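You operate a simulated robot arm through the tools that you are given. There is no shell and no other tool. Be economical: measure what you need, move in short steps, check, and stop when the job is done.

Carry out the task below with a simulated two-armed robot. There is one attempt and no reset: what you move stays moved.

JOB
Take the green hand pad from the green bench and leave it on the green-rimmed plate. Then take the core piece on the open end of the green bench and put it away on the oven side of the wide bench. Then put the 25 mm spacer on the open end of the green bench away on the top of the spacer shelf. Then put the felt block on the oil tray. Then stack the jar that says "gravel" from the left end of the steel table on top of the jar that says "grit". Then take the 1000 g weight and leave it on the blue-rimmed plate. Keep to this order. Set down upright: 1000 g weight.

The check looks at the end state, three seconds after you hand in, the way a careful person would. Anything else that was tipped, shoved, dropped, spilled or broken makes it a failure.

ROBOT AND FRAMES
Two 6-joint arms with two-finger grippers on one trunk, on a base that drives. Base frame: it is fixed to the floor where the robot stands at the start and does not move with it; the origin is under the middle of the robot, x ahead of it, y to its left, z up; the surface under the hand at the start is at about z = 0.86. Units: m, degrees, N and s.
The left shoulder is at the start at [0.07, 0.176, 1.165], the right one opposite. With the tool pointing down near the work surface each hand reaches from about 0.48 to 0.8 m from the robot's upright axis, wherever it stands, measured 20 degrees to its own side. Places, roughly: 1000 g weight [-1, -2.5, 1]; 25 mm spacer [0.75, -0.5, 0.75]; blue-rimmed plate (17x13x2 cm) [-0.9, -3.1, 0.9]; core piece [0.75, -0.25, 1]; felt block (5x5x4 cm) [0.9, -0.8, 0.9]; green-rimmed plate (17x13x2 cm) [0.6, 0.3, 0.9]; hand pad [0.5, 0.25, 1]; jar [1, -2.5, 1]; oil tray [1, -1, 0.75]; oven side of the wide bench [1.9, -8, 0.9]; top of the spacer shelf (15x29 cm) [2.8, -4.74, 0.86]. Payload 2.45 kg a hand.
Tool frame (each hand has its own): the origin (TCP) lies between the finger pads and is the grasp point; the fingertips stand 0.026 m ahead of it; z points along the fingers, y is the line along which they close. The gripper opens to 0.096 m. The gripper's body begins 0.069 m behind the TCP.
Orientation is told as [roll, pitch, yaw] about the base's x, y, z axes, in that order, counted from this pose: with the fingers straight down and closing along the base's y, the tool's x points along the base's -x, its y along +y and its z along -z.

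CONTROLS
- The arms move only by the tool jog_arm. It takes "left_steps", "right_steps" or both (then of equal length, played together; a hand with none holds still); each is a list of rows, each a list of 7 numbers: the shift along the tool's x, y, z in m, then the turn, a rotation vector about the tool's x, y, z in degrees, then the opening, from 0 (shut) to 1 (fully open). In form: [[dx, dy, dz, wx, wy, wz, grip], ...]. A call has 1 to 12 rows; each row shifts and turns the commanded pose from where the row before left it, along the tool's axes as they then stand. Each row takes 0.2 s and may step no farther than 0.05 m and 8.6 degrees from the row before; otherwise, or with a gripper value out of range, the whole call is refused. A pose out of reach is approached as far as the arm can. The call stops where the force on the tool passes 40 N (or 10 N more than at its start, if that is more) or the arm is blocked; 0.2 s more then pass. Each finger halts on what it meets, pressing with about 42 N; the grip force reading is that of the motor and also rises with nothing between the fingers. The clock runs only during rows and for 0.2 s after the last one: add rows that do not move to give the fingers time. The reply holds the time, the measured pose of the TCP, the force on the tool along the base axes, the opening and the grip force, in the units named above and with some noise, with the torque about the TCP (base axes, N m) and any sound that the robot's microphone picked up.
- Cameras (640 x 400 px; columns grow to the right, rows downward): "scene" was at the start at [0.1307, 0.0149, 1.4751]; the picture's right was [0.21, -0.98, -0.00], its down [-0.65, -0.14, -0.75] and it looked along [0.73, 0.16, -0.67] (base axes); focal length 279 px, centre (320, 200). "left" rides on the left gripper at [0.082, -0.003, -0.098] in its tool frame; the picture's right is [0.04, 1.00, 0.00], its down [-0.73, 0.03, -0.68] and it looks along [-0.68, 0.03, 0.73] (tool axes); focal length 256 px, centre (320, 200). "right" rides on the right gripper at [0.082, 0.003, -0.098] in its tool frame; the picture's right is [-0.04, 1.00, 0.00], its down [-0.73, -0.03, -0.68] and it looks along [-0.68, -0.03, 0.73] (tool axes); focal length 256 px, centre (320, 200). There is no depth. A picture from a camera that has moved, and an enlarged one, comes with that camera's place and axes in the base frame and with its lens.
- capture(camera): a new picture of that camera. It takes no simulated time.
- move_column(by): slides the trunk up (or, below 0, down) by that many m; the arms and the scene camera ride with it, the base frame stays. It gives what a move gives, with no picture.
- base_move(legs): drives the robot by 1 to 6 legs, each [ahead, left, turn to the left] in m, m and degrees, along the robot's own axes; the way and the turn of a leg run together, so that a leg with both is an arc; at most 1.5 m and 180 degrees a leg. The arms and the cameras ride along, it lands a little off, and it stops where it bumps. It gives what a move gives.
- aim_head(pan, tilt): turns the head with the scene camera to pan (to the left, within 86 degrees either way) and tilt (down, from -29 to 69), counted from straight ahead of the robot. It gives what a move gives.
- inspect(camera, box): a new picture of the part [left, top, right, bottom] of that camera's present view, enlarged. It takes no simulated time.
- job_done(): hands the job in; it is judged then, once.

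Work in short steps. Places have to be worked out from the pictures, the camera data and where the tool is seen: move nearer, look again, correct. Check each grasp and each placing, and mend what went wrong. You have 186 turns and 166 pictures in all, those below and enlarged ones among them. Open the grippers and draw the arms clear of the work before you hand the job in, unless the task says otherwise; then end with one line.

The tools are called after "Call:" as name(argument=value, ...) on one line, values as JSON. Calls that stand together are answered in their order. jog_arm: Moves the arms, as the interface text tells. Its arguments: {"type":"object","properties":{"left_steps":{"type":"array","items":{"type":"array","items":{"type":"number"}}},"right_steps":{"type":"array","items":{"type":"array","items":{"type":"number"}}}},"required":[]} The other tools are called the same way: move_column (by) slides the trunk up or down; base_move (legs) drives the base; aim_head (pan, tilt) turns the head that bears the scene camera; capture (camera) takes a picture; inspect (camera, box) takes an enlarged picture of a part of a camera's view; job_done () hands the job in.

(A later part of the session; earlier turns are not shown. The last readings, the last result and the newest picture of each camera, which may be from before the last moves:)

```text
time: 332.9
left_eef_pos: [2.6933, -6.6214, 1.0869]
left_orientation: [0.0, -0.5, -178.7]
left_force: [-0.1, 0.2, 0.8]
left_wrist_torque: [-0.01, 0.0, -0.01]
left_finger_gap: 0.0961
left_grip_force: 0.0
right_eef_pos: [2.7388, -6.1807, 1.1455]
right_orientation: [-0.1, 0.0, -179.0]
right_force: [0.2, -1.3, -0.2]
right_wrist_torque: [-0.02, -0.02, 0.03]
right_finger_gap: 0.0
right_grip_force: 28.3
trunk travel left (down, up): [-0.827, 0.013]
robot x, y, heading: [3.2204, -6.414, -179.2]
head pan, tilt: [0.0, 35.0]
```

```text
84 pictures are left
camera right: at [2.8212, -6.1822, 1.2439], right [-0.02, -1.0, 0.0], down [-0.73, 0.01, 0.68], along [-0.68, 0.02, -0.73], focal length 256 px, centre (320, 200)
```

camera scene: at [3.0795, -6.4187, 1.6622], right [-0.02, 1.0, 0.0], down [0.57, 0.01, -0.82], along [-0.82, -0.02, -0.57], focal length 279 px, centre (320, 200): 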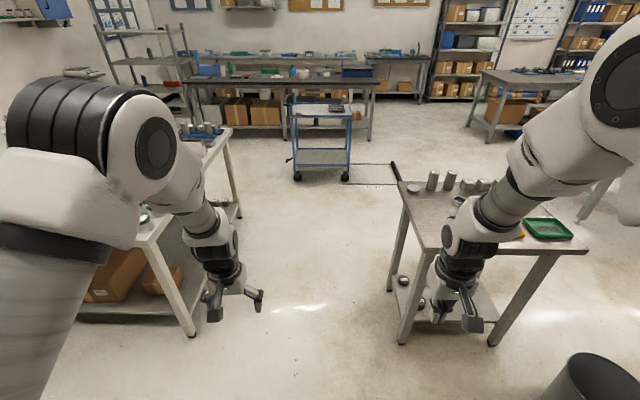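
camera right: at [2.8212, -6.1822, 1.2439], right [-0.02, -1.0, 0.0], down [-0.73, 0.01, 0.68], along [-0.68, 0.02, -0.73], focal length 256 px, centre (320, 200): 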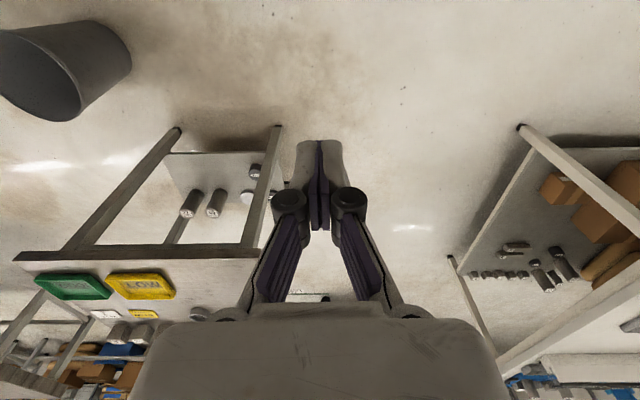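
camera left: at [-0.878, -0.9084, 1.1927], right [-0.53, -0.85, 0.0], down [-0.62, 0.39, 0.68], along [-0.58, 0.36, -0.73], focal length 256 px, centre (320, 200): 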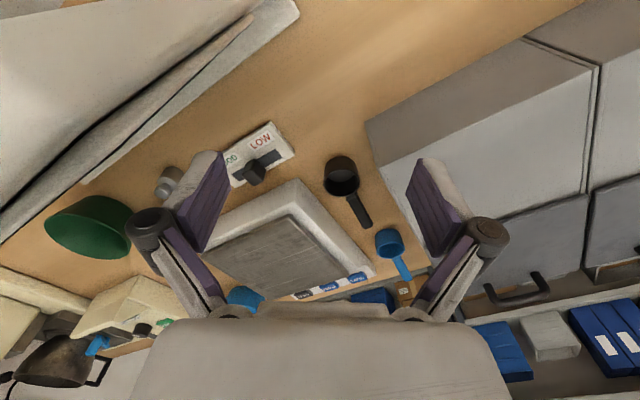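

I zoom along the floor corridor of this view, then look at the other side.

Call:
inspect(camera="scene", box=[180, 150, 420, 400])

Call:
base_move(legs=[[0.3, 0, 0], [0, 0, 179]])

Call:
capture(camera="scene")

Call:
aim_head(pan=0, tilt=65)

Call:
capture(camera="scene")

```text
1.60 times, centred on (300, 275) of scene
camera zoom: at [3.0795, -6.4187, 1.6622], right [-0.02, 1.0, 0.0], down [0.57, 0.01, -0.82], along [-0.82, -0.02, -0.57], focal length 446 px, centre (352, 80)
```

zoom: 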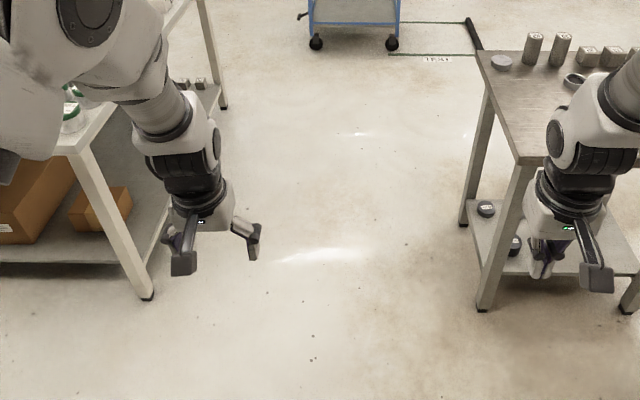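

```text
time: 342.3
left_eef_pos: [3.4439, -6.211, 1.087]
left_orientation: [0.0, -0.4, 1.3]
left_force: [0.1, 0.3, -0.8]
left_wrist_torque: [0.01, -0.03, 0.01]
left_finger_gap: 0.0956
left_grip_force: 0.0
right_eef_pos: [3.3978, -6.6511, 1.1452]
right_orientation: [-0.1, 0.0, 1.1]
right_force: [-0.1, 0.4, -0.8]
right_wrist_torque: [-0.02, 0.01, -0.01]
right_finger_gap: 0.0001
right_grip_force: 28.4
trunk travel left (down, up): [-0.827, 0.013]
robot x, y, heading: [2.9189, -6.4215, 1.2]
head pan, tilt: [0.0, 35.0]
```

```text
82 pictures are left
camera scene: at [3.0551, -6.4189, 1.6621], right [0.02, -1.0, 0.0], down [-0.57, -0.01, -0.82], along [0.82, 0.02, -0.57], focal length 279 px, centre (320, 200)
```

scene: 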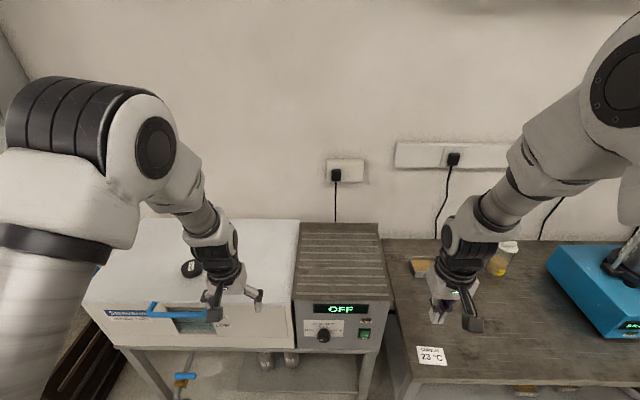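

```text
time: 343.3
left_eef_pos: [3.4439, -6.2107, 1.0869]
left_orientation: [0.0, -0.4, 1.3]
left_force: [0.4, 0.3, 0.5]
left_wrist_torque: [-0.03, -0.02, -0.02]
left_finger_gap: 0.0961
left_grip_force: 0.1
right_eef_pos: [3.3991, -6.652, 1.1461]
right_orientation: [-0.1, 0.0, 1.0]
right_force: [0.3, 1.1, -0.1]
right_wrist_torque: [-0.01, -0.02, -0.02]
right_finger_gap: 0.0001
right_grip_force: 28.4
trunk travel left (down, up): [-0.827, 0.013]
robot x, y, heading: [2.9178, -6.4177, 0.9]
head pan, tilt: [0.0, 65.0]
```

```text
81 pictures are left
camera scene: at [3.0278, -6.4192, 1.6223], right [0.02, -1.0, 0.0], down [-0.91, -0.02, -0.42], along [0.42, 0.01, -0.91], focal length 279 px, centre (320, 200)
```

scene: 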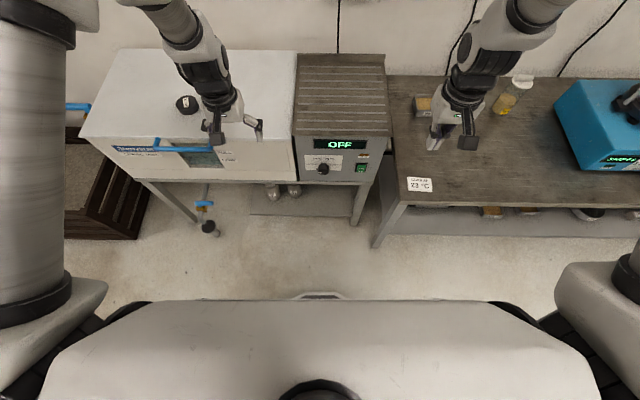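

A black labelled disc lies on the white water bath's lid — probably the spacer. I zoom.

Call:
inspect(camera="scene", box=[120, 50, 300, 180])

Call:
capture(camera="left")

```text
3.08 times, centred on (210, 115) of scene
camera zoom: at [3.0278, -6.4192, 1.6223], right [0.02, -1.0, 0.0], down [-0.91, -0.02, -0.42], along [0.42, 0.01, -0.91], focal length 858 px, centre (658, 462)
```

zoom: 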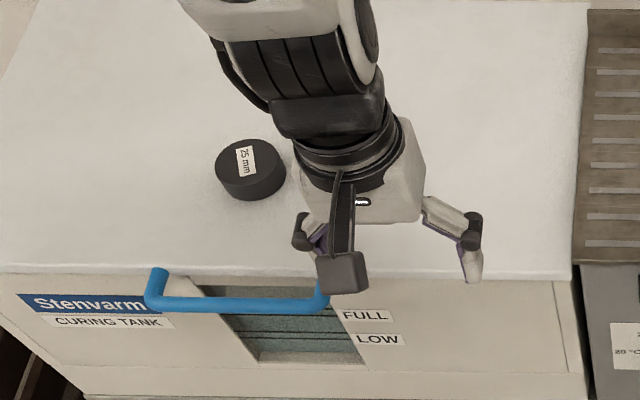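

```text
79 pictures are left
camera left: at [3.3617, -6.216, 1.1848], right [-0.06, 1.0, 0.0], down [0.73, 0.05, 0.68], along [0.68, 0.04, -0.73], focal length 256 px, centre (320, 200)
```

left: 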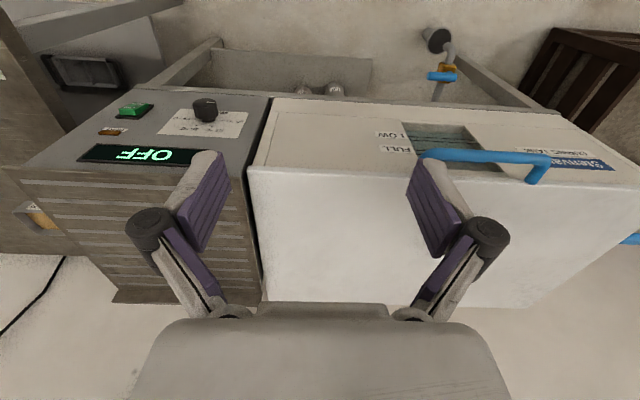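

The spacer lies flat on the curing tank's lid (top z≈0.855), at about (3.742,-5.935), undamaged. I move so that the left hand comes over it.

Call:
base_move(legs=[[0.2, 0.265, 0]])

Call:
jog_arm(right_steps=[[0, 0, 0, 0, 0, 0, 1], [0, 0, 0, 0, 0, 0, 1], [0, 0, 0, 0, 0, 0, 1]])

Call:
capture(camera="left")

```text
time: 345.4
left_eef_pos: [3.6366, -5.9517, 1.0875]
left_orientation: [0.1, -0.4, 1.1]
left_force: [0.5, 0.0, 0.4]
left_wrist_torque: [0.02, -0.03, -0.02]
left_finger_gap: 0.0961
left_grip_force: 0.1
right_eef_pos: [3.5893, -6.3937, 1.1461]
right_orientation: [0.0, -0.1, 0.9]
right_force: [-1.1, 0.2, 0.7]
right_wrist_torque: [-0.01, -0.03, -0.02]
right_finger_gap: 0.0
right_grip_force: 28.3
trunk travel left (down, up): [-0.827, 0.013]
robot x, y, heading: [3.1107, -6.1563, 0.9]
head pan, tilt: [0.0, 65.0]
```

```text
time: 346.2
left_eef_pos: [3.638, -5.9499, 1.087]
left_orientation: [0.0, -0.4, 1.1]
left_force: [0.2, -0.4, -0.5]
left_wrist_torque: [0.01, 0.0, 0.0]
left_finger_gap: 0.0961
left_grip_force: 0.0
right_eef_pos: [3.5924, -6.3918, 1.1451]
right_orientation: [-0.1, -0.1, 0.8]
right_force: [0.0, 1.1, -0.1]
right_wrist_torque: [0.0, -0.02, 0.03]
right_finger_gap: 0.0961
right_grip_force: 0.0
trunk travel left (down, up): [-0.827, 0.013]
robot x, y, heading: [3.1141, -6.1593, 0.7]
head pan, tilt: [0.0, 65.0]
```

```text
78 pictures are left
camera left: at [3.556, -5.9551, 1.1845], right [-0.06, 1.0, 0.0], down [0.73, 0.04, 0.68], along [0.68, 0.04, -0.73], focal length 256 px, centre (320, 200)
```

left: 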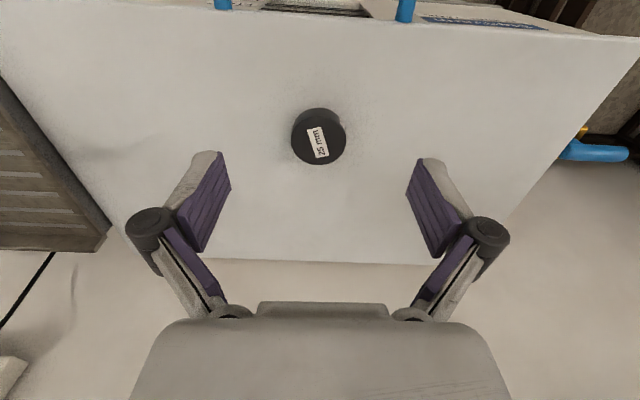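

I move the hand forward 9 cm over the spacer and descend part way.

Call:
jog_arm(left_steps=[[-0.045, 0, 0.0, 0, 0, 0, 1], [-0.043, 0, 0.02, 0, 0, 0, 1], [0, 0, 0.05, 0, 0, 0, 1], [0, 0, 0.05, 0, 0, 0, 1], [0, 0, 0, 0, 0, 0, 1]])

Call:
capture(camera="left")

```text
time: 347.4
left_eef_pos: [3.7261, -5.948, 0.97]
left_orientation: [0.0, -0.4, 1.1]
left_force: [-0.9, 0.5, 0.8]
left_wrist_torque: [-0.01, 0.03, -0.01]
left_finger_gap: 0.096
left_grip_force: 0.0
right_eef_pos: [3.5902, -6.3914, 1.1461]
right_orientation: [-0.1, 0.0, 0.8]
right_force: [0.7, -0.2, 0.1]
right_wrist_torque: [-0.03, 0.01, -0.03]
right_finger_gap: 0.0959
right_grip_force: 0.1
trunk travel left (down, up): [-0.827, 0.013]
robot x, y, heading: [3.1138, -6.1561, 0.9]
head pan, tilt: [0.0, 65.0]
```

```text
77 pictures are left
camera left: at [3.6443, -5.9533, 1.0672], right [-0.06, 1.0, 0.0], down [0.73, 0.04, 0.68], along [0.68, 0.04, -0.73], focal length 256 px, centre (320, 200)
```

left: 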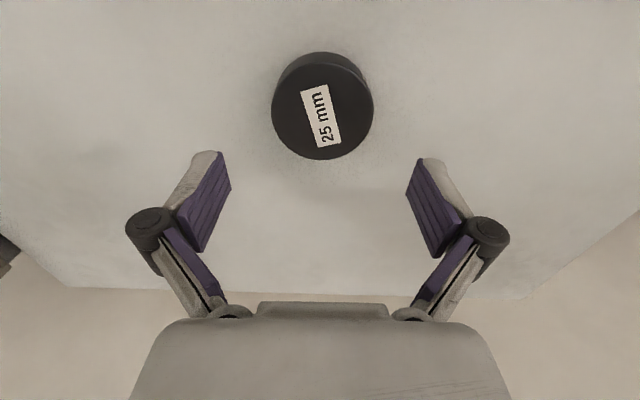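

Centred within 3 mm. I descend to just above the lid, checking force.

Call:
jog_arm(left_steps=[[-0.003, 0.001, 0.04, 0, 0, 0, 1], [0, 0, 0.03, 0, 0, 0, 1], [0, 0, 0.011, 0, 0, 0, 1], [0, 0, 0, 0, 0, 0, 1]])

Call:
capture(camera="left")

```text
time: 348.4
left_eef_pos: [3.7285, -5.9495, 0.8891]
left_orientation: [0.1, -0.5, 1.1]
left_force: [-2.1, -0.3, 3.8]
left_wrist_torque: [-0.08, 0.09, -0.03]
left_finger_gap: 0.0962
left_grip_force: 0.0
right_eef_pos: [3.5911, -6.3918, 1.1461]
right_orientation: [-0.1, -0.1, 0.9]
right_force: [-0.7, 1.1, 1.5]
right_wrist_torque: [0.01, -0.02, -0.06]
right_finger_gap: 0.0961
right_grip_force: 0.0
trunk travel left (down, up): [-0.827, 0.013]
robot x, y, heading: [3.1153, -6.1576, 1.1]
head pan, tilt: [0.0, 65.0]
```

```text
76 pictures are left
camera left: at [3.647, -5.9539, 0.9859], right [-0.06, 1.0, 0.0], down [0.73, 0.04, 0.68], along [0.68, 0.04, -0.73], focal length 256 px, centre (320, 200)
```

left: 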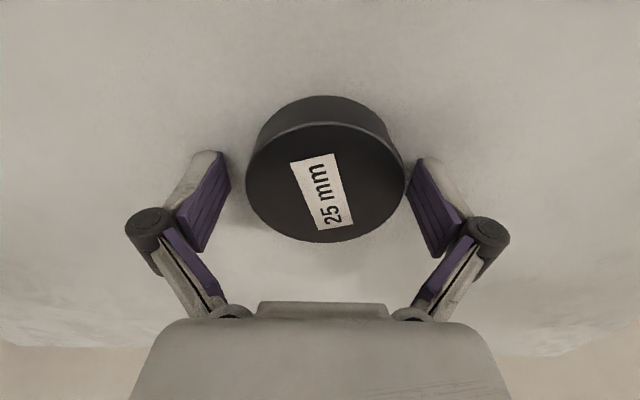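

The tips just touch the lid and the disc is exactly centred. I rise 2 mm and close.

Call:
jog_arm(left_steps=[[0, 0.001, -0.002, 0, 0, 0, 1], [0, 0, 0, 0, 0, 0, 0], [0, 0, 0, 0, 0, 0, 0], [0, 0, 0, 0, 0, 0, 0], [0, 0, 0, 0, 0, 0, 0]])

Call:
jog_arm(left_steps=[[0, 0, -0.03, 0, 0, 0, 0], [0, 0, -0.03, 0, 0, 0, 0], [0, 0, -0.03, 0, 0, 0, 0], [0, 0, -0.04, 0, 0, 0, 0], [0, 0, -0.04, 0, 0, 0, 0], [0, 0, -0.02, 0, 0, 0, 0], [0, 0, 0, 0, 0, 0, 0], [0, 0, 0, 0, 0, 0, 0], [0, 0, 0, 0, 0, 0, 0], [0, 0, 0, 0, 0, 0, 0]])

Call:
capture(camera="left")

```text
time: 349.1
left_eef_pos: [3.7314, -5.9492, 0.8995]
left_orientation: [0.0, -1.1, 1.3]
left_force: [-12.9, -5.4, 22.5]
left_wrist_torque: [-0.23, 0.66, 0.08]
left_finger_gap: 0.0693
left_grip_force: 45.5
right_eef_pos: [3.5874, -6.3927, 1.1469]
right_orientation: [0.0, -0.2, 0.9]
right_force: [0.2, -0.2, 0.9]
right_wrist_torque: [-0.02, 0.0, 0.0]
right_finger_gap: 0.0961
right_grip_force: 0.1
trunk travel left (down, up): [-0.827, 0.013]
robot x, y, heading: [3.1099, -6.1532, 0.6]
head pan, tilt: [0.0, 65.0]
stopped in row 3 (left hand): the force on the tool passed its limit at 49 N (the readings are from after the stop); the commanded pose is now the measured one
```

```text
time: 351.2
left_eef_pos: [3.733, -5.9494, 1.0826]
left_orientation: [0.0, -0.9, 1.1]
left_force: [0.6, -0.2, -7.9]
left_wrist_torque: [0.0, -0.05, -0.04]
left_finger_gap: 0.0692
left_grip_force: 42.2
right_eef_pos: [3.5921, -6.3902, 1.1455]
right_orientation: [-0.1, 0.1, 1.0]
right_force: [-0.4, 0.3, -0.2]
right_wrist_torque: [0.0, 0.01, -0.04]
right_finger_gap: 0.096
right_grip_force: 0.1
trunk travel left (down, up): [-0.827, 0.013]
robot x, y, heading: [3.1128, -6.1557, 1.0]
head pan, tilt: [0.0, 65.0]
```

```text
75 pictures are left
camera left: at [3.6491, -5.953, 1.1791], right [-0.06, 1.0, 0.0], down [0.72, 0.04, 0.69], along [0.69, 0.04, -0.72], focal length 256 px, centre (320, 200)
```

left: 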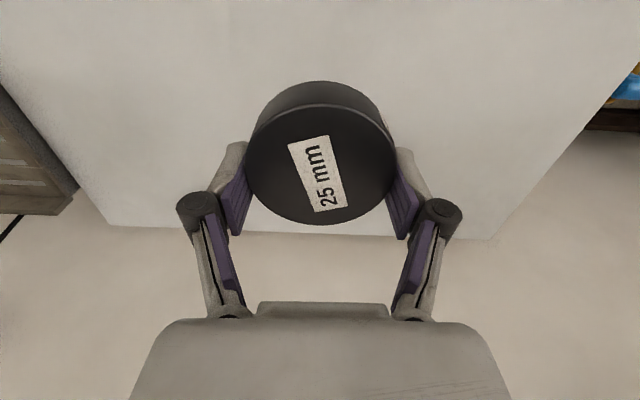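

The disc is held on its full diameter (gap 69 mm). I retract the hand, then move gently toward the shelf with checks on the gap.

Call:
jog_arm(left_steps=[[0.035, 0, 0, 0, 0, 0, 0], [0.035, 0, 0, 0, 0, 0, 0], [0.035, 0, 0, 0, 0, 0, 0], [0.03, 0, 0, 0, 0, 0, 0], [0, 0, 0, 0, 0, 0, 0]])

Call:
base_move(legs=[[-0.12, -0.02, 0], [0, 0, 45]])

Call:
base_move(legs=[[0, 0, 44]])

Call:
aim_head(pan=10, tilt=30)

Call:
capture(camera="scene")

```text
time: 352.4
left_eef_pos: [3.5982, -5.9526, 1.0822]
left_orientation: [0.0, -1.0, 1.2]
left_force: [0.0, -0.7, -7.2]
left_wrist_torque: [-0.04, -0.06, 0.0]
left_finger_gap: 0.0691
left_grip_force: 42.0
right_eef_pos: [3.593, -6.3911, 1.1457]
right_orientation: [-0.1, 0.0, 0.9]
right_force: [-0.8, -0.8, -1.1]
right_wrist_torque: [0.0, -0.03, 0.0]
right_finger_gap: 0.0962
right_grip_force: 0.1
trunk travel left (down, up): [-0.827, 0.013]
robot x, y, heading: [3.1134, -6.1583, 0.8]
head pan, tilt: [0.0, 65.0]
```

```text
time: 355.8
left_eef_pos: [3.1877, -5.6884, 1.0818]
left_orientation: [0.1, -1.0, 46.6]
left_force: [0.2, -0.4, -7.3]
left_wrist_torque: [0.03, -0.08, 0.02]
left_finger_gap: 0.0695
left_grip_force: 41.9
right_eef_pos: [3.4958, -6.0015, 1.1462]
right_orientation: [-0.1, 0.0, 46.3]
right_force: [0.9, -0.1, -0.4]
right_wrist_torque: [0.0, 0.02, 0.0]
right_finger_gap: 0.0959
right_grip_force: 0.1
trunk travel left (down, up): [-0.827, 0.013]
robot x, y, heading: [2.9949, -6.1759, 46.3]
head pan, tilt: [0.0, 65.0]
```

```text
time: 358.1
left_eef_pos: [2.8017, -5.6866, 1.0822]
left_orientation: [0.0, -1.0, 89.5]
left_force: [0.0, -0.4, -7.1]
left_wrist_torque: [0.07, 0.0, 0.03]
left_finger_gap: 0.0691
left_grip_force: 42.0
right_eef_pos: [3.2405, -5.7059, 1.1453]
right_orientation: [-0.1, 0.0, 89.2]
right_force: [-0.2, -0.3, 0.6]
right_wrist_torque: [0.02, 0.0, 0.0]
right_finger_gap: 0.0958
right_grip_force: 0.1
trunk travel left (down, up): [-0.827, 0.013]
robot x, y, heading: [2.9911, -6.1811, 89.2]
head pan, tilt: [0.0, 65.0]
```

```text
time: 359.2
left_eef_pos: [2.8014, -5.6859, 1.0828]
left_orientation: [-0.1, -0.8, 89.6]
left_force: [0.4, 0.1, -7.2]
left_wrist_torque: [0.04, -0.02, 0.02]
left_finger_gap: 0.0694
left_grip_force: 42.5
right_eef_pos: [3.2411, -5.7053, 1.1458]
right_orientation: [-0.1, -0.1, 89.1]
right_force: [0.6, 0.6, -0.1]
right_wrist_torque: [-0.01, 0.0, 0.02]
right_finger_gap: 0.0963
right_grip_force: 0.2
trunk travel left (down, up): [-0.827, 0.013]
robot x, y, heading: [2.9882, -6.1801, 89.5]
head pan, tilt: [10.0, 30.0]
```

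```text
74 pictures are left
camera scene: at [2.9765, -6.0406, 1.6697], right [0.99, 0.16, 0.0], down [0.08, -0.49, -0.87], along [-0.14, 0.85, -0.5], focal length 279 px, centre (320, 200)
```

scene: 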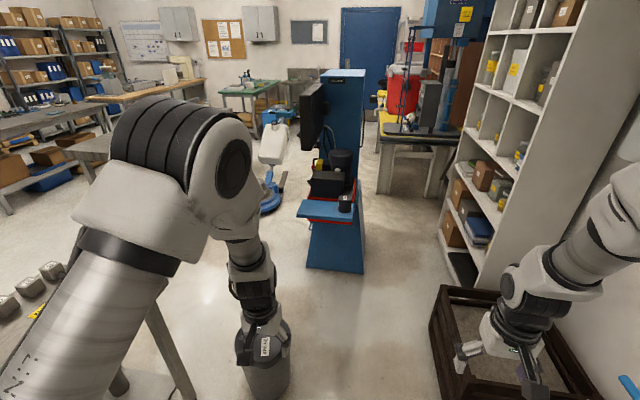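

The bin beside the way is near (2.6,-5.37), so I must stay at x≈3.1. I zoom on the shelf.

Call:
inspect(camera="scene", box=[285, 130, 385, 240])

Call:
base_move(legs=[[0, -0.13, 0], [0.72, 0.0, 10]])

Call:
capture(camera="scene")

Call:
capture(camera="left")

```text
3.64 times, centred on (335, 185) of scene
camera zoom: at [2.9765, -6.0406, 1.6697], right [0.99, 0.16, 0.0], down [0.08, -0.49, -0.87], along [-0.14, 0.85, -0.5], focal length 1014 px, centre (266, 254)
```

zoom: 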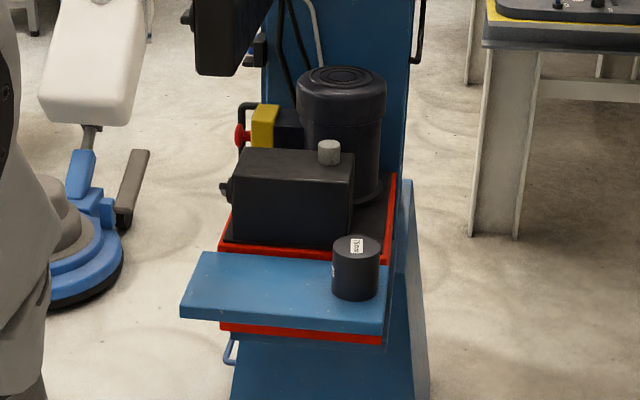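

```text
time: 363.9
left_eef_pos: [2.7942, -5.0206, 1.0822]
left_orientation: [0.0, -1.0, 99.5]
left_force: [0.3, -1.2, -7.4]
left_wrist_torque: [0.07, 0.0, -0.02]
left_finger_gap: 0.0696
left_grip_force: 41.8
right_eef_pos: [3.2309, -4.9614, 1.1466]
right_orientation: [-0.1, 0.0, 99.3]
right_force: [-0.3, -0.8, -0.5]
right_wrist_torque: [0.04, -0.02, -0.01]
right_finger_gap: 0.0962
right_grip_force: 0.0
trunk travel left (down, up): [-0.827, 0.013]
robot x, y, heading: [3.0687, -5.4707, 99.6]
head pan, tilt: [10.0, 30.0]
```

```text
72 pictures are left
camera scene: at [3.0278, -5.3383, 1.67], right [0.94, 0.33, 0.0], down [0.17, -0.47, -0.87], along [-0.29, 0.82, -0.5], focal length 279 px, centre (320, 200)
```

scene: 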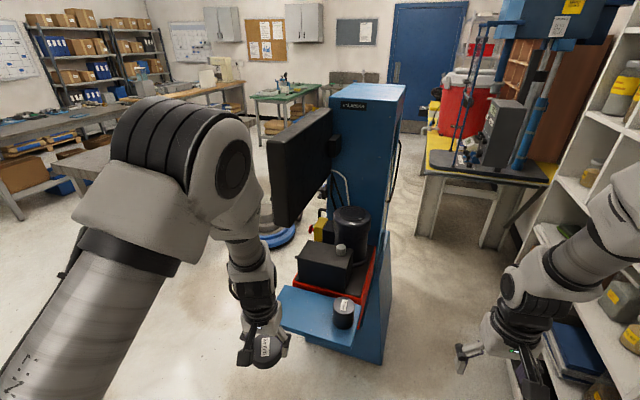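

```text
71 pictures are left
camera left: at [2.8113, -5.1012, 1.1791], right [-0.98, -0.2, 0.0], down [-0.15, 0.71, 0.69], along [-0.14, 0.68, -0.72], focal length 256 px, centre (320, 200)
```

left: 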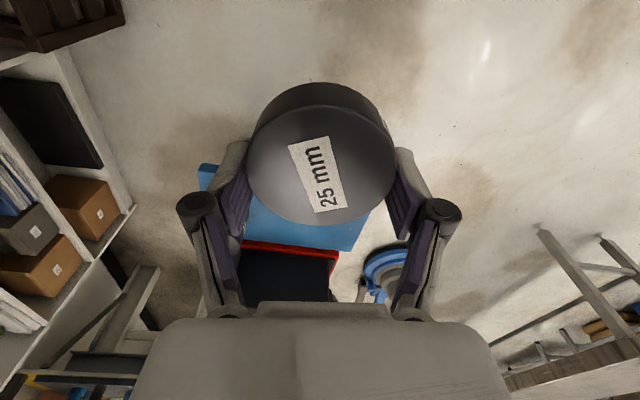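

The free part of the shelf is x 2.65–2.86 (the tall spacer stands at x≈2.90). I will place at (2.765,-4.765), keeping clear of the screen whose lower corner is near (2.655,-4.705,1.17). I first move slightly nearer.

Call:
base_move(legs=[[0.06, -0.025, 0]])

Call:
aim_head(pan=12, tilt=42)

Call:
capture(camera="scene")

```text
time: 364.9
left_eef_pos: [2.8084, -4.9638, 1.0852]
left_orientation: [-0.2, -1.3, 99.4]
left_force: [0.1, -1.5, -5.9]
left_wrist_torque: [0.12, 0.02, 0.0]
left_finger_gap: 0.0694
left_grip_force: 41.9
right_eef_pos: [3.2438, -4.9052, 1.1504]
right_orientation: [-0.4, -0.3, 99.2]
right_force: [0.2, -1.4, 0.1]
right_wrist_torque: [0.07, -0.04, 0.0]
right_finger_gap: 0.0959
right_grip_force: 0.2
trunk travel left (down, up): [-0.827, 0.013]
robot x, y, heading: [3.0836, -5.4093, 99.4]
head pan, tilt: [10.0, 30.0]
```

```text
time: 365.7
left_eef_pos: [2.8098, -4.9572, 1.0822]
left_orientation: [0.0, -0.9, 99.5]
left_force: [-0.1, 0.4, -8.3]
left_wrist_torque: [0.06, 0.02, 0.0]
left_finger_gap: 0.0692
left_grip_force: 42.0
right_eef_pos: [3.2469, -4.8985, 1.1454]
right_orientation: [-0.2, 0.0, 99.2]
right_force: [0.1, 0.3, -0.3]
right_wrist_torque: [-0.01, 0.01, -0.01]
right_finger_gap: 0.0961
right_grip_force: 0.0
trunk travel left (down, up): [-0.827, 0.013]
robot x, y, heading: [3.0834, -5.4093, 99.4]
head pan, tilt: [12.0, 42.0]
```

```text
70 pictures are left
camera scene: at [3.0428, -5.2814, 1.6515], right [0.93, 0.36, 0.0], down [0.24, -0.62, -0.74], along [-0.27, 0.69, -0.67], focal length 279 px, centre (320, 200)
```

scene: 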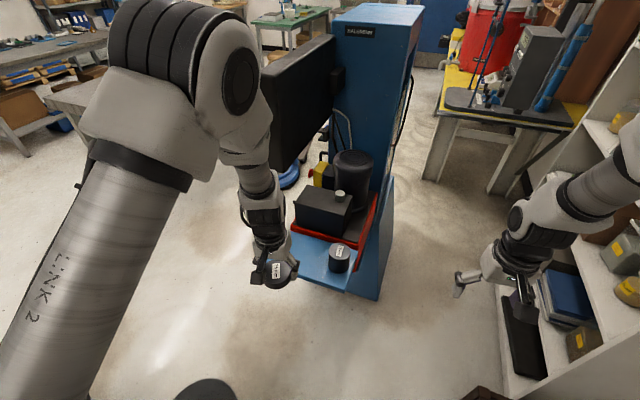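

I lower to z≈0.96 in front of the shelf first, then move forward over it.

Call:
jog_arm(left_steps=[[0, 0, 0.04, 0, 0, 0, 0], [0, 0, 0.04, 0, 0, 0, 0], [0, 0, 0.035, 0, 0, 0, 0], [-0.0394, 0.0035, 0, 0, 0, 0, 0], [-0.0394, 0.0035, 0, 0, 0, 0, 0], [-0.0394, 0.0035, 0, 0, 0, 0, 0], [0, 0, 0, 0, 0, 0, 0]])

Call:
capture(camera="scene")

Call:
capture(camera="left")

```text
time: 367.3
left_eef_pos: [2.7785, -4.8421, 0.968]
left_orientation: [0.1, -1.0, 99.5]
left_force: [-0.1, 0.4, -8.1]
left_wrist_torque: [0.08, 0.01, 0.0]
left_finger_gap: 0.0695
left_grip_force: 42.4
right_eef_pos: [3.2456, -4.8986, 1.1459]
right_orientation: [0.0, 0.1, 99.3]
right_force: [-0.2, -0.5, -0.2]
right_wrist_torque: [-0.01, 0.05, -0.01]
right_finger_gap: 0.0964
right_grip_force: 0.1
trunk travel left (down, up): [-0.827, 0.013]
robot x, y, heading: [3.0821, -5.4041, 99.1]
head pan, tilt: [12.0, 42.0]
```

```text
69 pictures are left
camera scene: at [3.0426, -5.2823, 1.6516], right [0.93, 0.36, 0.0], down [0.24, -0.62, -0.74], along [-0.27, 0.69, -0.67], focal length 279 px, centre (320, 200)
```

scene: 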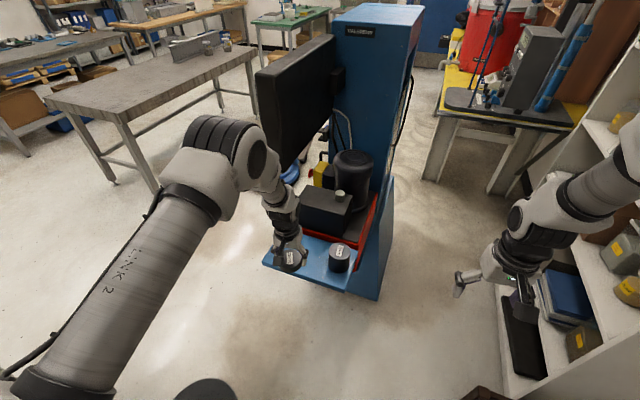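

```text
68 pictures are left
camera left: at [2.7964, -4.9225, 1.0648], right [-0.98, -0.2, 0.0], down [-0.15, 0.71, 0.69], along [-0.14, 0.68, -0.72], focal length 256 px, centre (320, 200)
```

left: 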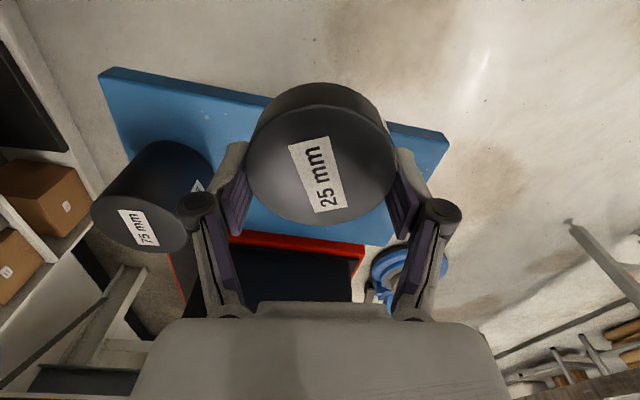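

Clear on both sides. I move forward the last 7 cm, shifting slightly away from the 75 mm spacer.

Call:
jog_arm(left_steps=[[-0.036, 0.005, 0, 0, 0, 0, 0], [-0.036, 0.005, 0, 0, 0, 0, 0], [0, 0, 0.03, 0, 0, 0, 0], [0, 0, 0, 0, 0, 0, 0]])

Call:
capture(camera="left")

Call:
inspect(camera="scene", box=[230, 140, 390, 300])

```text
time: 368.3
left_eef_pos: [2.7579, -4.7698, 0.9394]
left_orientation: [-0.1, -1.0, 99.5]
left_force: [0.1, 0.2, -7.6]
left_wrist_torque: [0.06, 0.01, -0.01]
left_finger_gap: 0.0694
left_grip_force: 42.2
right_eef_pos: [3.2461, -4.8982, 1.1458]
right_orientation: [-0.1, 0.0, 99.3]
right_force: [-0.1, -0.5, 0.8]
right_wrist_torque: [0.02, 0.02, 0.0]
right_finger_gap: 0.0959
right_grip_force: 0.1
trunk travel left (down, up): [-0.827, 0.013]
robot x, y, heading: [3.0852, -5.4077, 99.2]
head pan, tilt: [12.0, 42.0]
```

```text
67 pictures are left
camera left: at [2.7745, -4.851, 1.0356], right [-0.98, -0.2, 0.0], down [-0.15, 0.71, 0.69], along [-0.14, 0.68, -0.72], focal length 256 px, centre (320, 200)
```

left: 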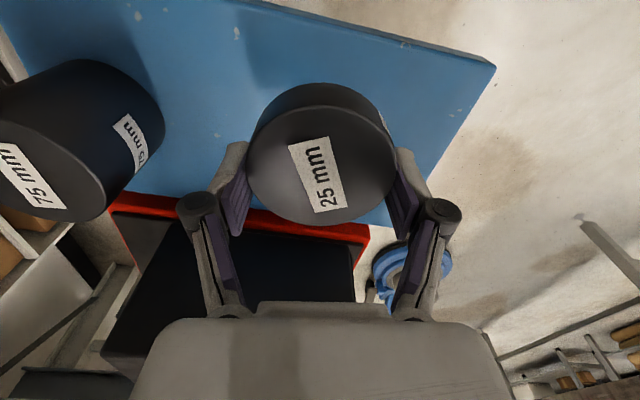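

```text
2.50 times, centred on (310, 220) of scene
camera zoom: at [3.0426, -5.2814, 1.6515], right [0.93, 0.36, 0.0], down [0.24, -0.62, -0.74], along [-0.27, 0.69, -0.67], focal length 697 px, centre (345, 150)
```

zoom: 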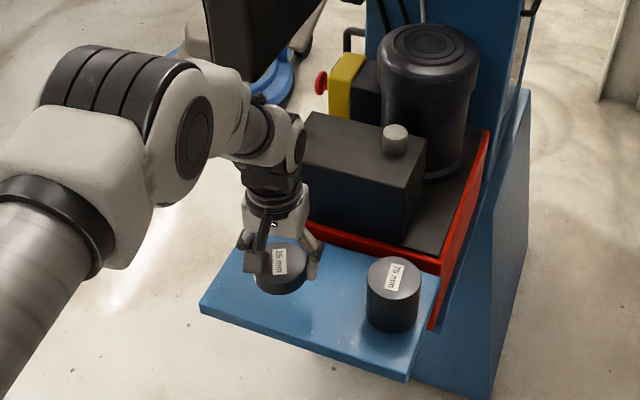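

Placement spot is good. I lower in small steps to contact.

Call:
jog_arm(left_steps=[[0, 0, 0.015, 0, 0, 0, 0], [0, 0, 0.01, 0, 0, 0, 0], [0, 0, 0, 0, 0, 0, 0]])

Call:
jog_arm(left_steps=[[0, 0, 0.005, 0, 0, 0, 0], [0, 0, 0, 0, 0, 0, 0]])

Call:
jog_arm(left_steps=[[0, 0, 0.004, 0, 0, 0, 0], [0, 0, 0, 0, 0, 0, 0]])

```text
time: 369.1
left_eef_pos: [2.7575, -4.7701, 0.9139]
left_orientation: [0.0, -0.8, 99.5]
left_force: [0.7, 0.0, -7.4]
left_wrist_torque: [0.02, 0.0, -0.01]
left_finger_gap: 0.0693
left_grip_force: 42.2
right_eef_pos: [3.2449, -4.8987, 1.1456]
right_orientation: [-0.1, -0.1, 99.2]
right_force: [0.0, -0.5, 0.5]
right_wrist_torque: [0.02, 0.03, 0.0]
right_finger_gap: 0.096
right_grip_force: 0.0
trunk travel left (down, up): [-0.827, 0.013]
robot x, y, heading: [3.0795, -5.4062, 99.3]
head pan, tilt: [12.0, 42.0]
```

```text
time: 369.7
left_eef_pos: [2.7587, -4.7702, 0.9094]
left_orientation: [0.0, -0.9, 99.4]
left_force: [-0.4, 0.3, -6.8]
left_wrist_torque: [0.05, 0.01, 0.01]
left_finger_gap: 0.0692
left_grip_force: 42.0
right_eef_pos: [3.2461, -4.8992, 1.1456]
right_orientation: [-0.1, 0.0, 99.2]
right_force: [-0.8, -0.1, 0.9]
right_wrist_torque: [-0.03, 0.0, -0.03]
right_finger_gap: 0.0958
right_grip_force: 0.0
trunk travel left (down, up): [-0.827, 0.013]
robot x, y, heading: [3.0812, -5.4125, 99.5]
head pan, tilt: [12.0, 42.0]
```

```text
time: 370.3
left_eef_pos: [2.7578, -4.7698, 0.9059]
left_orientation: [0.1, -0.9, 99.5]
left_force: [-0.1, 0.0, -7.0]
left_wrist_torque: [0.05, -0.01, 0.0]
left_finger_gap: 0.069
left_grip_force: 41.8
right_eef_pos: [3.2455, -4.8977, 1.145]
right_orientation: [-0.2, -0.1, 99.2]
right_force: [-0.8, 0.3, 0.2]
right_wrist_torque: [0.02, -0.02, 0.0]
right_finger_gap: 0.0961
right_grip_force: 0.1
trunk travel left (down, up): [-0.827, 0.013]
robot x, y, heading: [3.0852, -5.4063, 99.6]
head pan, tilt: [12.0, 42.0]
```

Still hanging; I continue in 3 mm steps.

Call:
jog_arm(left_steps=[[0, 0, 0.003, 0, 0, 0, 0], [0, 0, 0, 0, 0, 0, 0]])

Call:
jog_arm(left_steps=[[0, 0, 0.003, 0, 0, 0, 0], [0, 0, 0, 0, 0, 0, 0]])

Call:
jog_arm(left_steps=[[0, 0, 0.002, 0, 0, 0, 0], [0, 0, 0, 0, 0, 0, 0]])

```text
time: 370.9
left_eef_pos: [2.7574, -4.7691, 0.9036]
left_orientation: [0.0, -0.9, 99.5]
left_force: [-0.6, 0.1, -7.5]
left_wrist_torque: [0.06, 0.0, 0.01]
left_finger_gap: 0.0692
left_grip_force: 42.0
right_eef_pos: [3.2456, -4.8991, 1.1452]
right_orientation: [-0.1, -0.1, 99.3]
right_force: [0.4, 0.1, 0.2]
right_wrist_torque: [0.02, -0.02, -0.02]
right_finger_gap: 0.0959
right_grip_force: 0.1
trunk travel left (down, up): [-0.827, 0.013]
robot x, y, heading: [3.0823, -5.4073, 99.2]
head pan, tilt: [12.0, 42.0]
```

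```text
time: 371.5
left_eef_pos: [2.7578, -4.7702, 0.8996]
left_orientation: [0.0, -1.0, 99.5]
left_force: [-0.5, 0.0, -8.3]
left_wrist_torque: [0.05, 0.0, -0.02]
left_finger_gap: 0.0691
left_grip_force: 42.3
right_eef_pos: [3.247, -4.8989, 1.1457]
right_orientation: [-0.1, 0.1, 99.2]
right_force: [0.9, 0.2, 0.9]
right_wrist_torque: [0.02, 0.02, -0.01]
right_finger_gap: 0.0959
right_grip_force: 0.0
trunk travel left (down, up): [-0.827, 0.013]
robot x, y, heading: [3.0802, -5.4087, 99.0]
head pan, tilt: [12.0, 42.0]
```

```text
time: 372.1
left_eef_pos: [2.7571, -4.77, 0.8966]
left_orientation: [-0.1, -0.9, 99.5]
left_force: [-0.2, 0.4, -7.7]
left_wrist_torque: [0.05, 0.01, 0.03]
left_finger_gap: 0.0691
left_grip_force: 42.0
right_eef_pos: [3.2459, -4.8981, 1.145]
right_orientation: [-0.2, 0.0, 99.2]
right_force: [-0.6, 0.4, 0.7]
right_wrist_torque: [-0.02, -0.02, 0.01]
right_finger_gap: 0.0958
right_grip_force: 0.1
trunk travel left (down, up): [-0.827, 0.013]
robot x, y, heading: [3.0822, -5.4084, 99.1]
head pan, tilt: [12.0, 42.0]
```

Call:
capture(camera="left")

Call:
jog_arm(left_steps=[[0, 0, 0.003, 0, 0, 0, 0], [0, 0, 0, 0, 0, 0, 0]])

Call:
jog_arm(left_steps=[[0, 0, 0.003, 0, 0, 0, 0], [0, 0, 0, 0, 0, 0, 0]])

```text
65 pictures are left
camera left: at [2.7743, -4.851, 0.9939], right [-0.98, -0.2, 0.0], down [-0.15, 0.71, 0.69], along [-0.14, 0.68, -0.72], focal length 256 px, centre (320, 200)
```

left: 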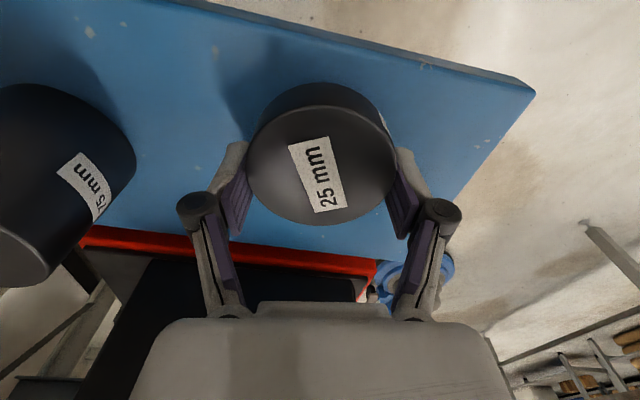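

```text
time: 372.7
left_eef_pos: [2.7576, -4.7699, 0.8939]
left_orientation: [0.0, -1.0, 99.5]
left_force: [-0.5, 0.2, -6.7]
left_wrist_torque: [0.07, 0.0, 0.03]
left_finger_gap: 0.0692
left_grip_force: 42.2
right_eef_pos: [3.2444, -4.8998, 1.1459]
right_orientation: [0.0, -0.1, 99.1]
right_force: [-0.1, 0.4, -0.4]
right_wrist_torque: [-0.03, 0.0, 0.0]
right_finger_gap: 0.0958
right_grip_force: 0.0
trunk travel left (down, up): [-0.827, 0.013]
robot x, y, heading: [3.0825, -5.4076, 99.2]
head pan, tilt: [12.0, 42.0]
```

```text
time: 373.3
left_eef_pos: [2.7578, -4.7691, 0.8918]
left_orientation: [0.1, -1.0, 99.5]
left_force: [0.5, -0.6, -7.0]
left_wrist_torque: [0.06, 0.04, 0.0]
left_finger_gap: 0.0694
left_grip_force: 41.6
right_eef_pos: [3.2449, -4.8986, 1.1451]
right_orientation: [-0.1, 0.0, 99.2]
right_force: [-0.7, -0.4, -1.2]
right_wrist_torque: [-0.02, -0.01, 0.0]
right_finger_gap: 0.0957
right_grip_force: 0.1
trunk travel left (down, up): [-0.827, 0.013]
robot x, y, heading: [3.0862, -5.4049, 99.0]
head pan, tilt: [12.0, 42.0]
```

Call:
jog_arm(left_steps=[[0, 0, 0.003, 0, 0, 0, 0], [0, 0, 0, 0, 0, 0, 0]])

Call:
jog_arm(left_steps=[[0, 0, 0.003, 0, 0, 0, 0], [0, 0, 0, 0, 0, 0, 0]])

Call:
inspect(camera="scene", box=[250, 190, 360, 300])

```text
time: 373.9
left_eef_pos: [2.7579, -4.7688, 0.8887]
left_orientation: [0.0, -0.9, 99.5]
left_force: [0.1, -0.5, -7.3]
left_wrist_torque: [0.05, 0.01, -0.02]
left_finger_gap: 0.0692
left_grip_force: 41.5
right_eef_pos: [3.2473, -4.8996, 1.1455]
right_orientation: [-0.2, -0.1, 99.2]
right_force: [0.4, 0.4, 0.6]
right_wrist_torque: [0.0, -0.02, -0.01]
right_finger_gap: 0.0959
right_grip_force: 0.1
trunk travel left (down, up): [-0.827, 0.013]
robot x, y, heading: [3.0855, -5.4102, 99.0]
head pan, tilt: [12.0, 42.0]
```

```text
time: 374.5
left_eef_pos: [2.7584, -4.7695, 0.8865]
left_orientation: [0.0, -1.0, 99.5]
left_force: [-0.1, -0.3, -7.6]
left_wrist_torque: [0.08, -0.03, 0.05]
left_finger_gap: 0.069
left_grip_force: 41.6
right_eef_pos: [3.2463, -4.8989, 1.146]
right_orientation: [-0.1, 0.0, 99.2]
right_force: [-0.1, -0.3, 0.6]
right_wrist_torque: [-0.03, -0.01, -0.01]
right_finger_gap: 0.096
right_grip_force: 0.1
trunk travel left (down, up): [-0.827, 0.013]
robot x, y, heading: [3.0797, -5.4091, 99.0]
head pan, tilt: [12.0, 42.0]
```

```text
3.64 times, centred on (305, 245) of scene
camera zoom: at [3.0425, -5.2813, 1.6515], right [0.93, 0.36, 0.0], down [0.24, -0.62, -0.74], along [-0.27, 0.69, -0.67], focal length 1014 px, centre (374, 36)
```

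zoom: 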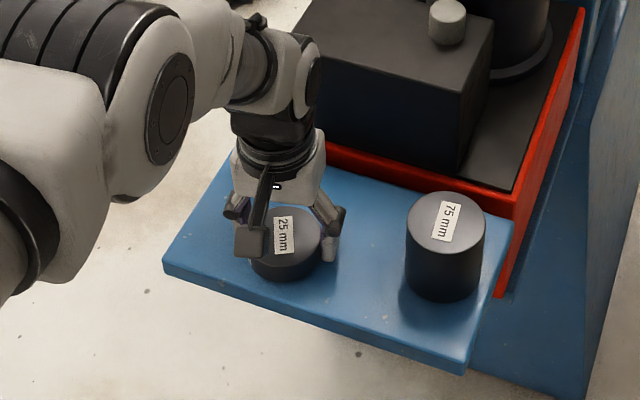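

Call:
jog_arm(left_steps=[[0, 0, 0.003, 0, 0, 0, 0], [0, 0, 0, 0, 0, 0, 0]])

Call:
jog_arm(left_steps=[[0, 0, 0.003, 0, 0, 0, 0], [0, 0, 0, 0, 0, 0, 0]])

Call:
jog_arm(left_steps=[[0, 0, 0.002, 0, 0, 0, 0], [0, 0, 0, 0, 0, 0, 0]])

```text
time: 375.1
left_eef_pos: [2.7576, -4.7688, 0.8837]
left_orientation: [0.0, -0.9, 99.6]
left_force: [0.2, -0.3, -6.7]
left_wrist_torque: [0.08, 0.02, -0.01]
left_finger_gap: 0.0695
left_grip_force: 42.2
right_eef_pos: [3.2454, -4.8982, 1.1449]
right_orientation: [0.0, 0.0, 99.1]
right_force: [0.0, -0.2, -0.4]
right_wrist_torque: [0.02, -0.02, -0.01]
right_finger_gap: 0.0958
right_grip_force: 0.0
trunk travel left (down, up): [-0.827, 0.013]
robot x, y, heading: [3.0851, -5.4108, 99.1]
head pan, tilt: [12.0, 42.0]
```

```text
time: 375.7
left_eef_pos: [2.7575, -4.7677, 0.8816]
left_orientation: [0.1, -1.0, 99.5]
left_force: [-0.5, 1.2, 0.6]
left_wrist_torque: [0.11, 0.22, -0.04]
left_finger_gap: 0.0692
left_grip_force: 41.7
right_eef_pos: [3.2463, -4.899, 1.1457]
right_orientation: [-0.1, 0.1, 99.2]
right_force: [0.3, 0.0, 0.9]
right_wrist_torque: [0.03, -0.02, -0.02]
right_finger_gap: 0.096
right_grip_force: 0.0
trunk travel left (down, up): [-0.827, 0.013]
robot x, y, heading: [3.0835, -5.4051, 99.2]
head pan, tilt: [12.0, 42.0]
```

```text
time: 376.3
left_eef_pos: [2.757, -4.7692, 0.8812]
left_orientation: [0.0, -1.2, 99.4]
left_force: [-4.4, 6.8, 15.8]
left_wrist_torque: [-0.55, 0.54, -0.22]
left_finger_gap: 0.0693
left_grip_force: 42.2
right_eef_pos: [3.2466, -4.8998, 1.1465]
right_orientation: [0.0, -0.2, 99.1]
right_force: [-1.3, -0.3, 0.1]
right_wrist_torque: [0.0, 0.0, 0.01]
right_finger_gap: 0.0961
right_grip_force: 0.2
trunk travel left (down, up): [-0.827, 0.013]
robot x, y, heading: [3.0864, -5.4118, 99.1]
head pan, tilt: [12.0, 42.0]
```

Seated (16 N up). I release and rise.

Call:
jog_arm(left_steps=[[0, 0, 0, 0, 0, 0, 0.85], [0, 0, 0, 0, 0, 0, 0.85], [0, 0, 0, 0, 0, 0, 0.85], [0, 0, -0.02, 0, 0, 0, 0.85], [0, 0, -0.03, 0, 0, 0, 0.85], [0, 0, -0.03, 0, 0, 0, 0.85], [0.04, 0, -0.02, 0, 0, 0, 0.85], [0.04, 0, -0.02, 0, 0, 0, 0.85], [0.04, 0, -0.02, 0, 0, 0, 0.85], [0.04, 0, -0.02, 0, 0, 0, 0.85]])

Call:
inspect(camera="scene", box=[250, 190, 360, 300])

```text
time: 378.5
left_eef_pos: [2.7885, -4.9323, 1.0378]
left_orientation: [0.0, -1.0, 99.5]
left_force: [-0.6, 0.0, -0.2]
left_wrist_torque: [-0.01, 0.03, -0.01]
left_finger_gap: 0.0816
left_grip_force: 0.0
right_eef_pos: [3.2484, -4.9009, 1.1468]
right_orientation: [-0.1, 0.0, 99.2]
right_force: [0.3, 0.6, -0.2]
right_wrist_torque: [0.0, 0.0, -0.02]
right_finger_gap: 0.0963
right_grip_force: 0.0
trunk travel left (down, up): [-0.827, 0.013]
robot x, y, heading: [3.0827, -5.4115, 99.3]
head pan, tilt: [12.0, 42.0]
```

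```text
3.64 times, centred on (305, 245) of scene
camera zoom: at [3.0441, -5.2852, 1.6518], right [0.93, 0.36, 0.0], down [0.24, -0.62, -0.74], along [-0.27, 0.69, -0.67], focal length 1014 px, centre (374, 36)
```

zoom: 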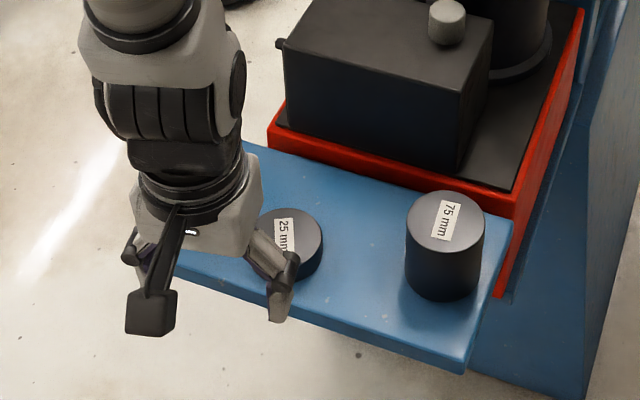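

The 25 mm spacer stands on the shelf. Now I head back to the green bench's open end for the felt block, raising the left hand a little first.

Call:
jog_arm(left_steps=[[0.02, 0, -0.03, 0, 0, 0, 1], [0, 0, -0.03, 0, 0, 0, 1]])

Call:
base_move(legs=[[-0.55, 0, -9.3], [-0.53, 0, 0], [0, 1.48, 0], [0, 0.5, 0], [1.2, 0.5, 0], [0.6, 0.68, 0]])

Call:
base_move(legs=[[1.5, 0, 0], [1.45, 0, 0]])

```text
time: 379.1
left_eef_pos: [2.7914, -4.9536, 1.0962]
left_orientation: [0.1, -1.0, 99.5]
left_force: [0.7, -0.6, 0.6]
left_wrist_torque: [0.04, 0.01, 0.01]
left_finger_gap: 0.096
left_grip_force: 0.1
right_eef_pos: [3.2466, -4.902, 1.1472]
right_orientation: [-0.1, -0.1, 99.1]
right_force: [-0.4, -0.5, -0.4]
right_wrist_torque: [0.01, 0.02, 0.01]
right_finger_gap: 0.096
right_grip_force: 0.1
trunk travel left (down, up): [-0.827, 0.013]
robot x, y, heading: [3.0843, -5.4066, 99.1]
head pan, tilt: [12.0, 42.0]
```

```text
time: 405.0
left_eef_pos: [-0.2448, -4.1515, 1.0949]
left_orientation: [0.0, -1.0, 89.5]
left_force: [0.1, -0.3, 0.1]
left_wrist_torque: [-0.06, 0.03, 0.01]
left_finger_gap: 0.0962
left_grip_force: 0.0
right_eef_pos: [0.2138, -4.1802, 1.146]
right_orientation: [-0.1, 0.0, 89.2]
right_force: [-1.0, -0.2, -0.2]
right_wrist_torque: [-0.03, 0.0, -0.03]
right_finger_gap: 0.0961
right_grip_force: 0.1
trunk travel left (down, up): [-0.827, 0.013]
robot x, y, heading: [-0.0375, -4.6499, 89.4]
head pan, tilt: [12.0, 42.0]
```

```text
time: 419.1
left_eef_pos: [-0.1605, -1.2204, 1.0954]
left_orientation: [0.0, -1.1, 88.7]
left_force: [0.2, -0.2, 0.3]
left_wrist_torque: [0.0, 0.01, -0.01]
left_finger_gap: 0.0962
left_grip_force: 0.0
right_eef_pos: [0.2965, -1.2532, 1.1471]
right_orientation: [-0.1, -0.1, 88.4]
right_force: [-0.1, 0.0, 0.0]
right_wrist_torque: [0.05, -0.04, 0.02]
right_finger_gap: 0.0957
right_grip_force: 0.2
trunk travel left (down, up): [-0.827, 0.013]
robot x, y, heading: [0.0417, -1.7245, 88.4]
head pan, tilt: [12.0, 42.0]
```

I move in front of the bench's open end, facing it.

Call:
base_move(legs=[[0, -0.68, 1.5], [0.26, 0, 0]])

Call:
aim_head(pan=-10, tilt=45)

Call:
capture(camera="scene")

Call:
capture(camera="right")

```text
time: 424.3
left_eef_pos: [0.4986, -0.9752, 1.0967]
left_orientation: [0.0, -1.0, 90.1]
left_force: [0.0, -1.0, 0.3]
left_wrist_torque: [0.01, -0.01, 0.0]
left_finger_gap: 0.0962
left_grip_force: 0.0
right_eef_pos: [0.9564, -0.9963, 1.1465]
right_orientation: [-0.1, -0.2, 90.0]
right_force: [-0.9, -0.2, 0.9]
right_wrist_torque: [-0.04, 0.04, 0.0]
right_finger_gap: 0.0962
right_grip_force: 0.0
trunk travel left (down, up): [-0.827, 0.013]
robot x, y, heading: [0.7131, -1.4686, 89.9]
head pan, tilt: [12.0, 42.0]
```

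```text
time: 425.2
left_eef_pos: [0.4979, -0.9731, 1.095]
left_orientation: [0.1, -1.0, 90.2]
left_force: [0.4, -0.4, 0.2]
left_wrist_torque: [0.0, 0.01, -0.02]
left_finger_gap: 0.0959
left_grip_force: 0.1
right_eef_pos: [0.9572, -0.9953, 1.1462]
right_orientation: [0.0, 0.0, 90.0]
right_force: [-0.9, -0.6, -0.3]
right_wrist_torque: [-0.02, -0.04, 0.01]
right_finger_gap: 0.0958
right_grip_force: 0.1
trunk travel left (down, up): [-0.827, 0.013]
robot x, y, heading: [0.7147, -1.4728, 90.0]
head pan, tilt: [-10.0, 45.0]
```

```text
62 pictures are left
camera scene: at [0.7266, -1.3419, 1.6472], right [0.98, -0.17, 0.0], down [-0.12, -0.7, -0.71], along [0.12, 0.7, -0.71], focal length 279 px, centre (320, 200)
```

scene: 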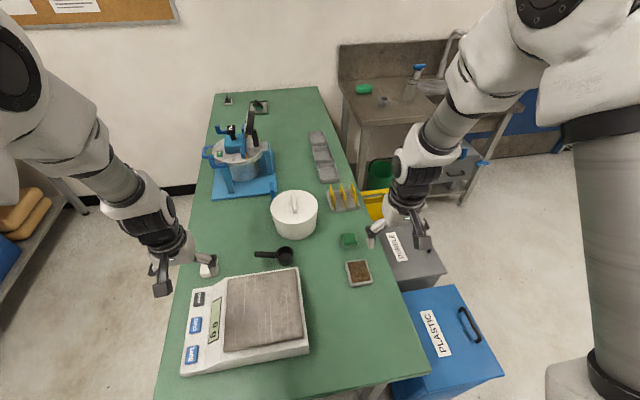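

```text
61 pictures are left
camera right: at [0.9534, -1.0764, 1.2438], right [-1.0, 0.04, 0.0], down [0.03, 0.73, 0.68], along [0.03, 0.68, -0.73], focal length 256 px, centre (320, 200)
```

right: 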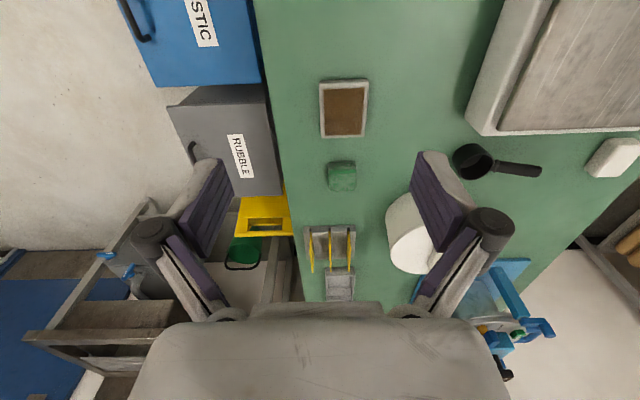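

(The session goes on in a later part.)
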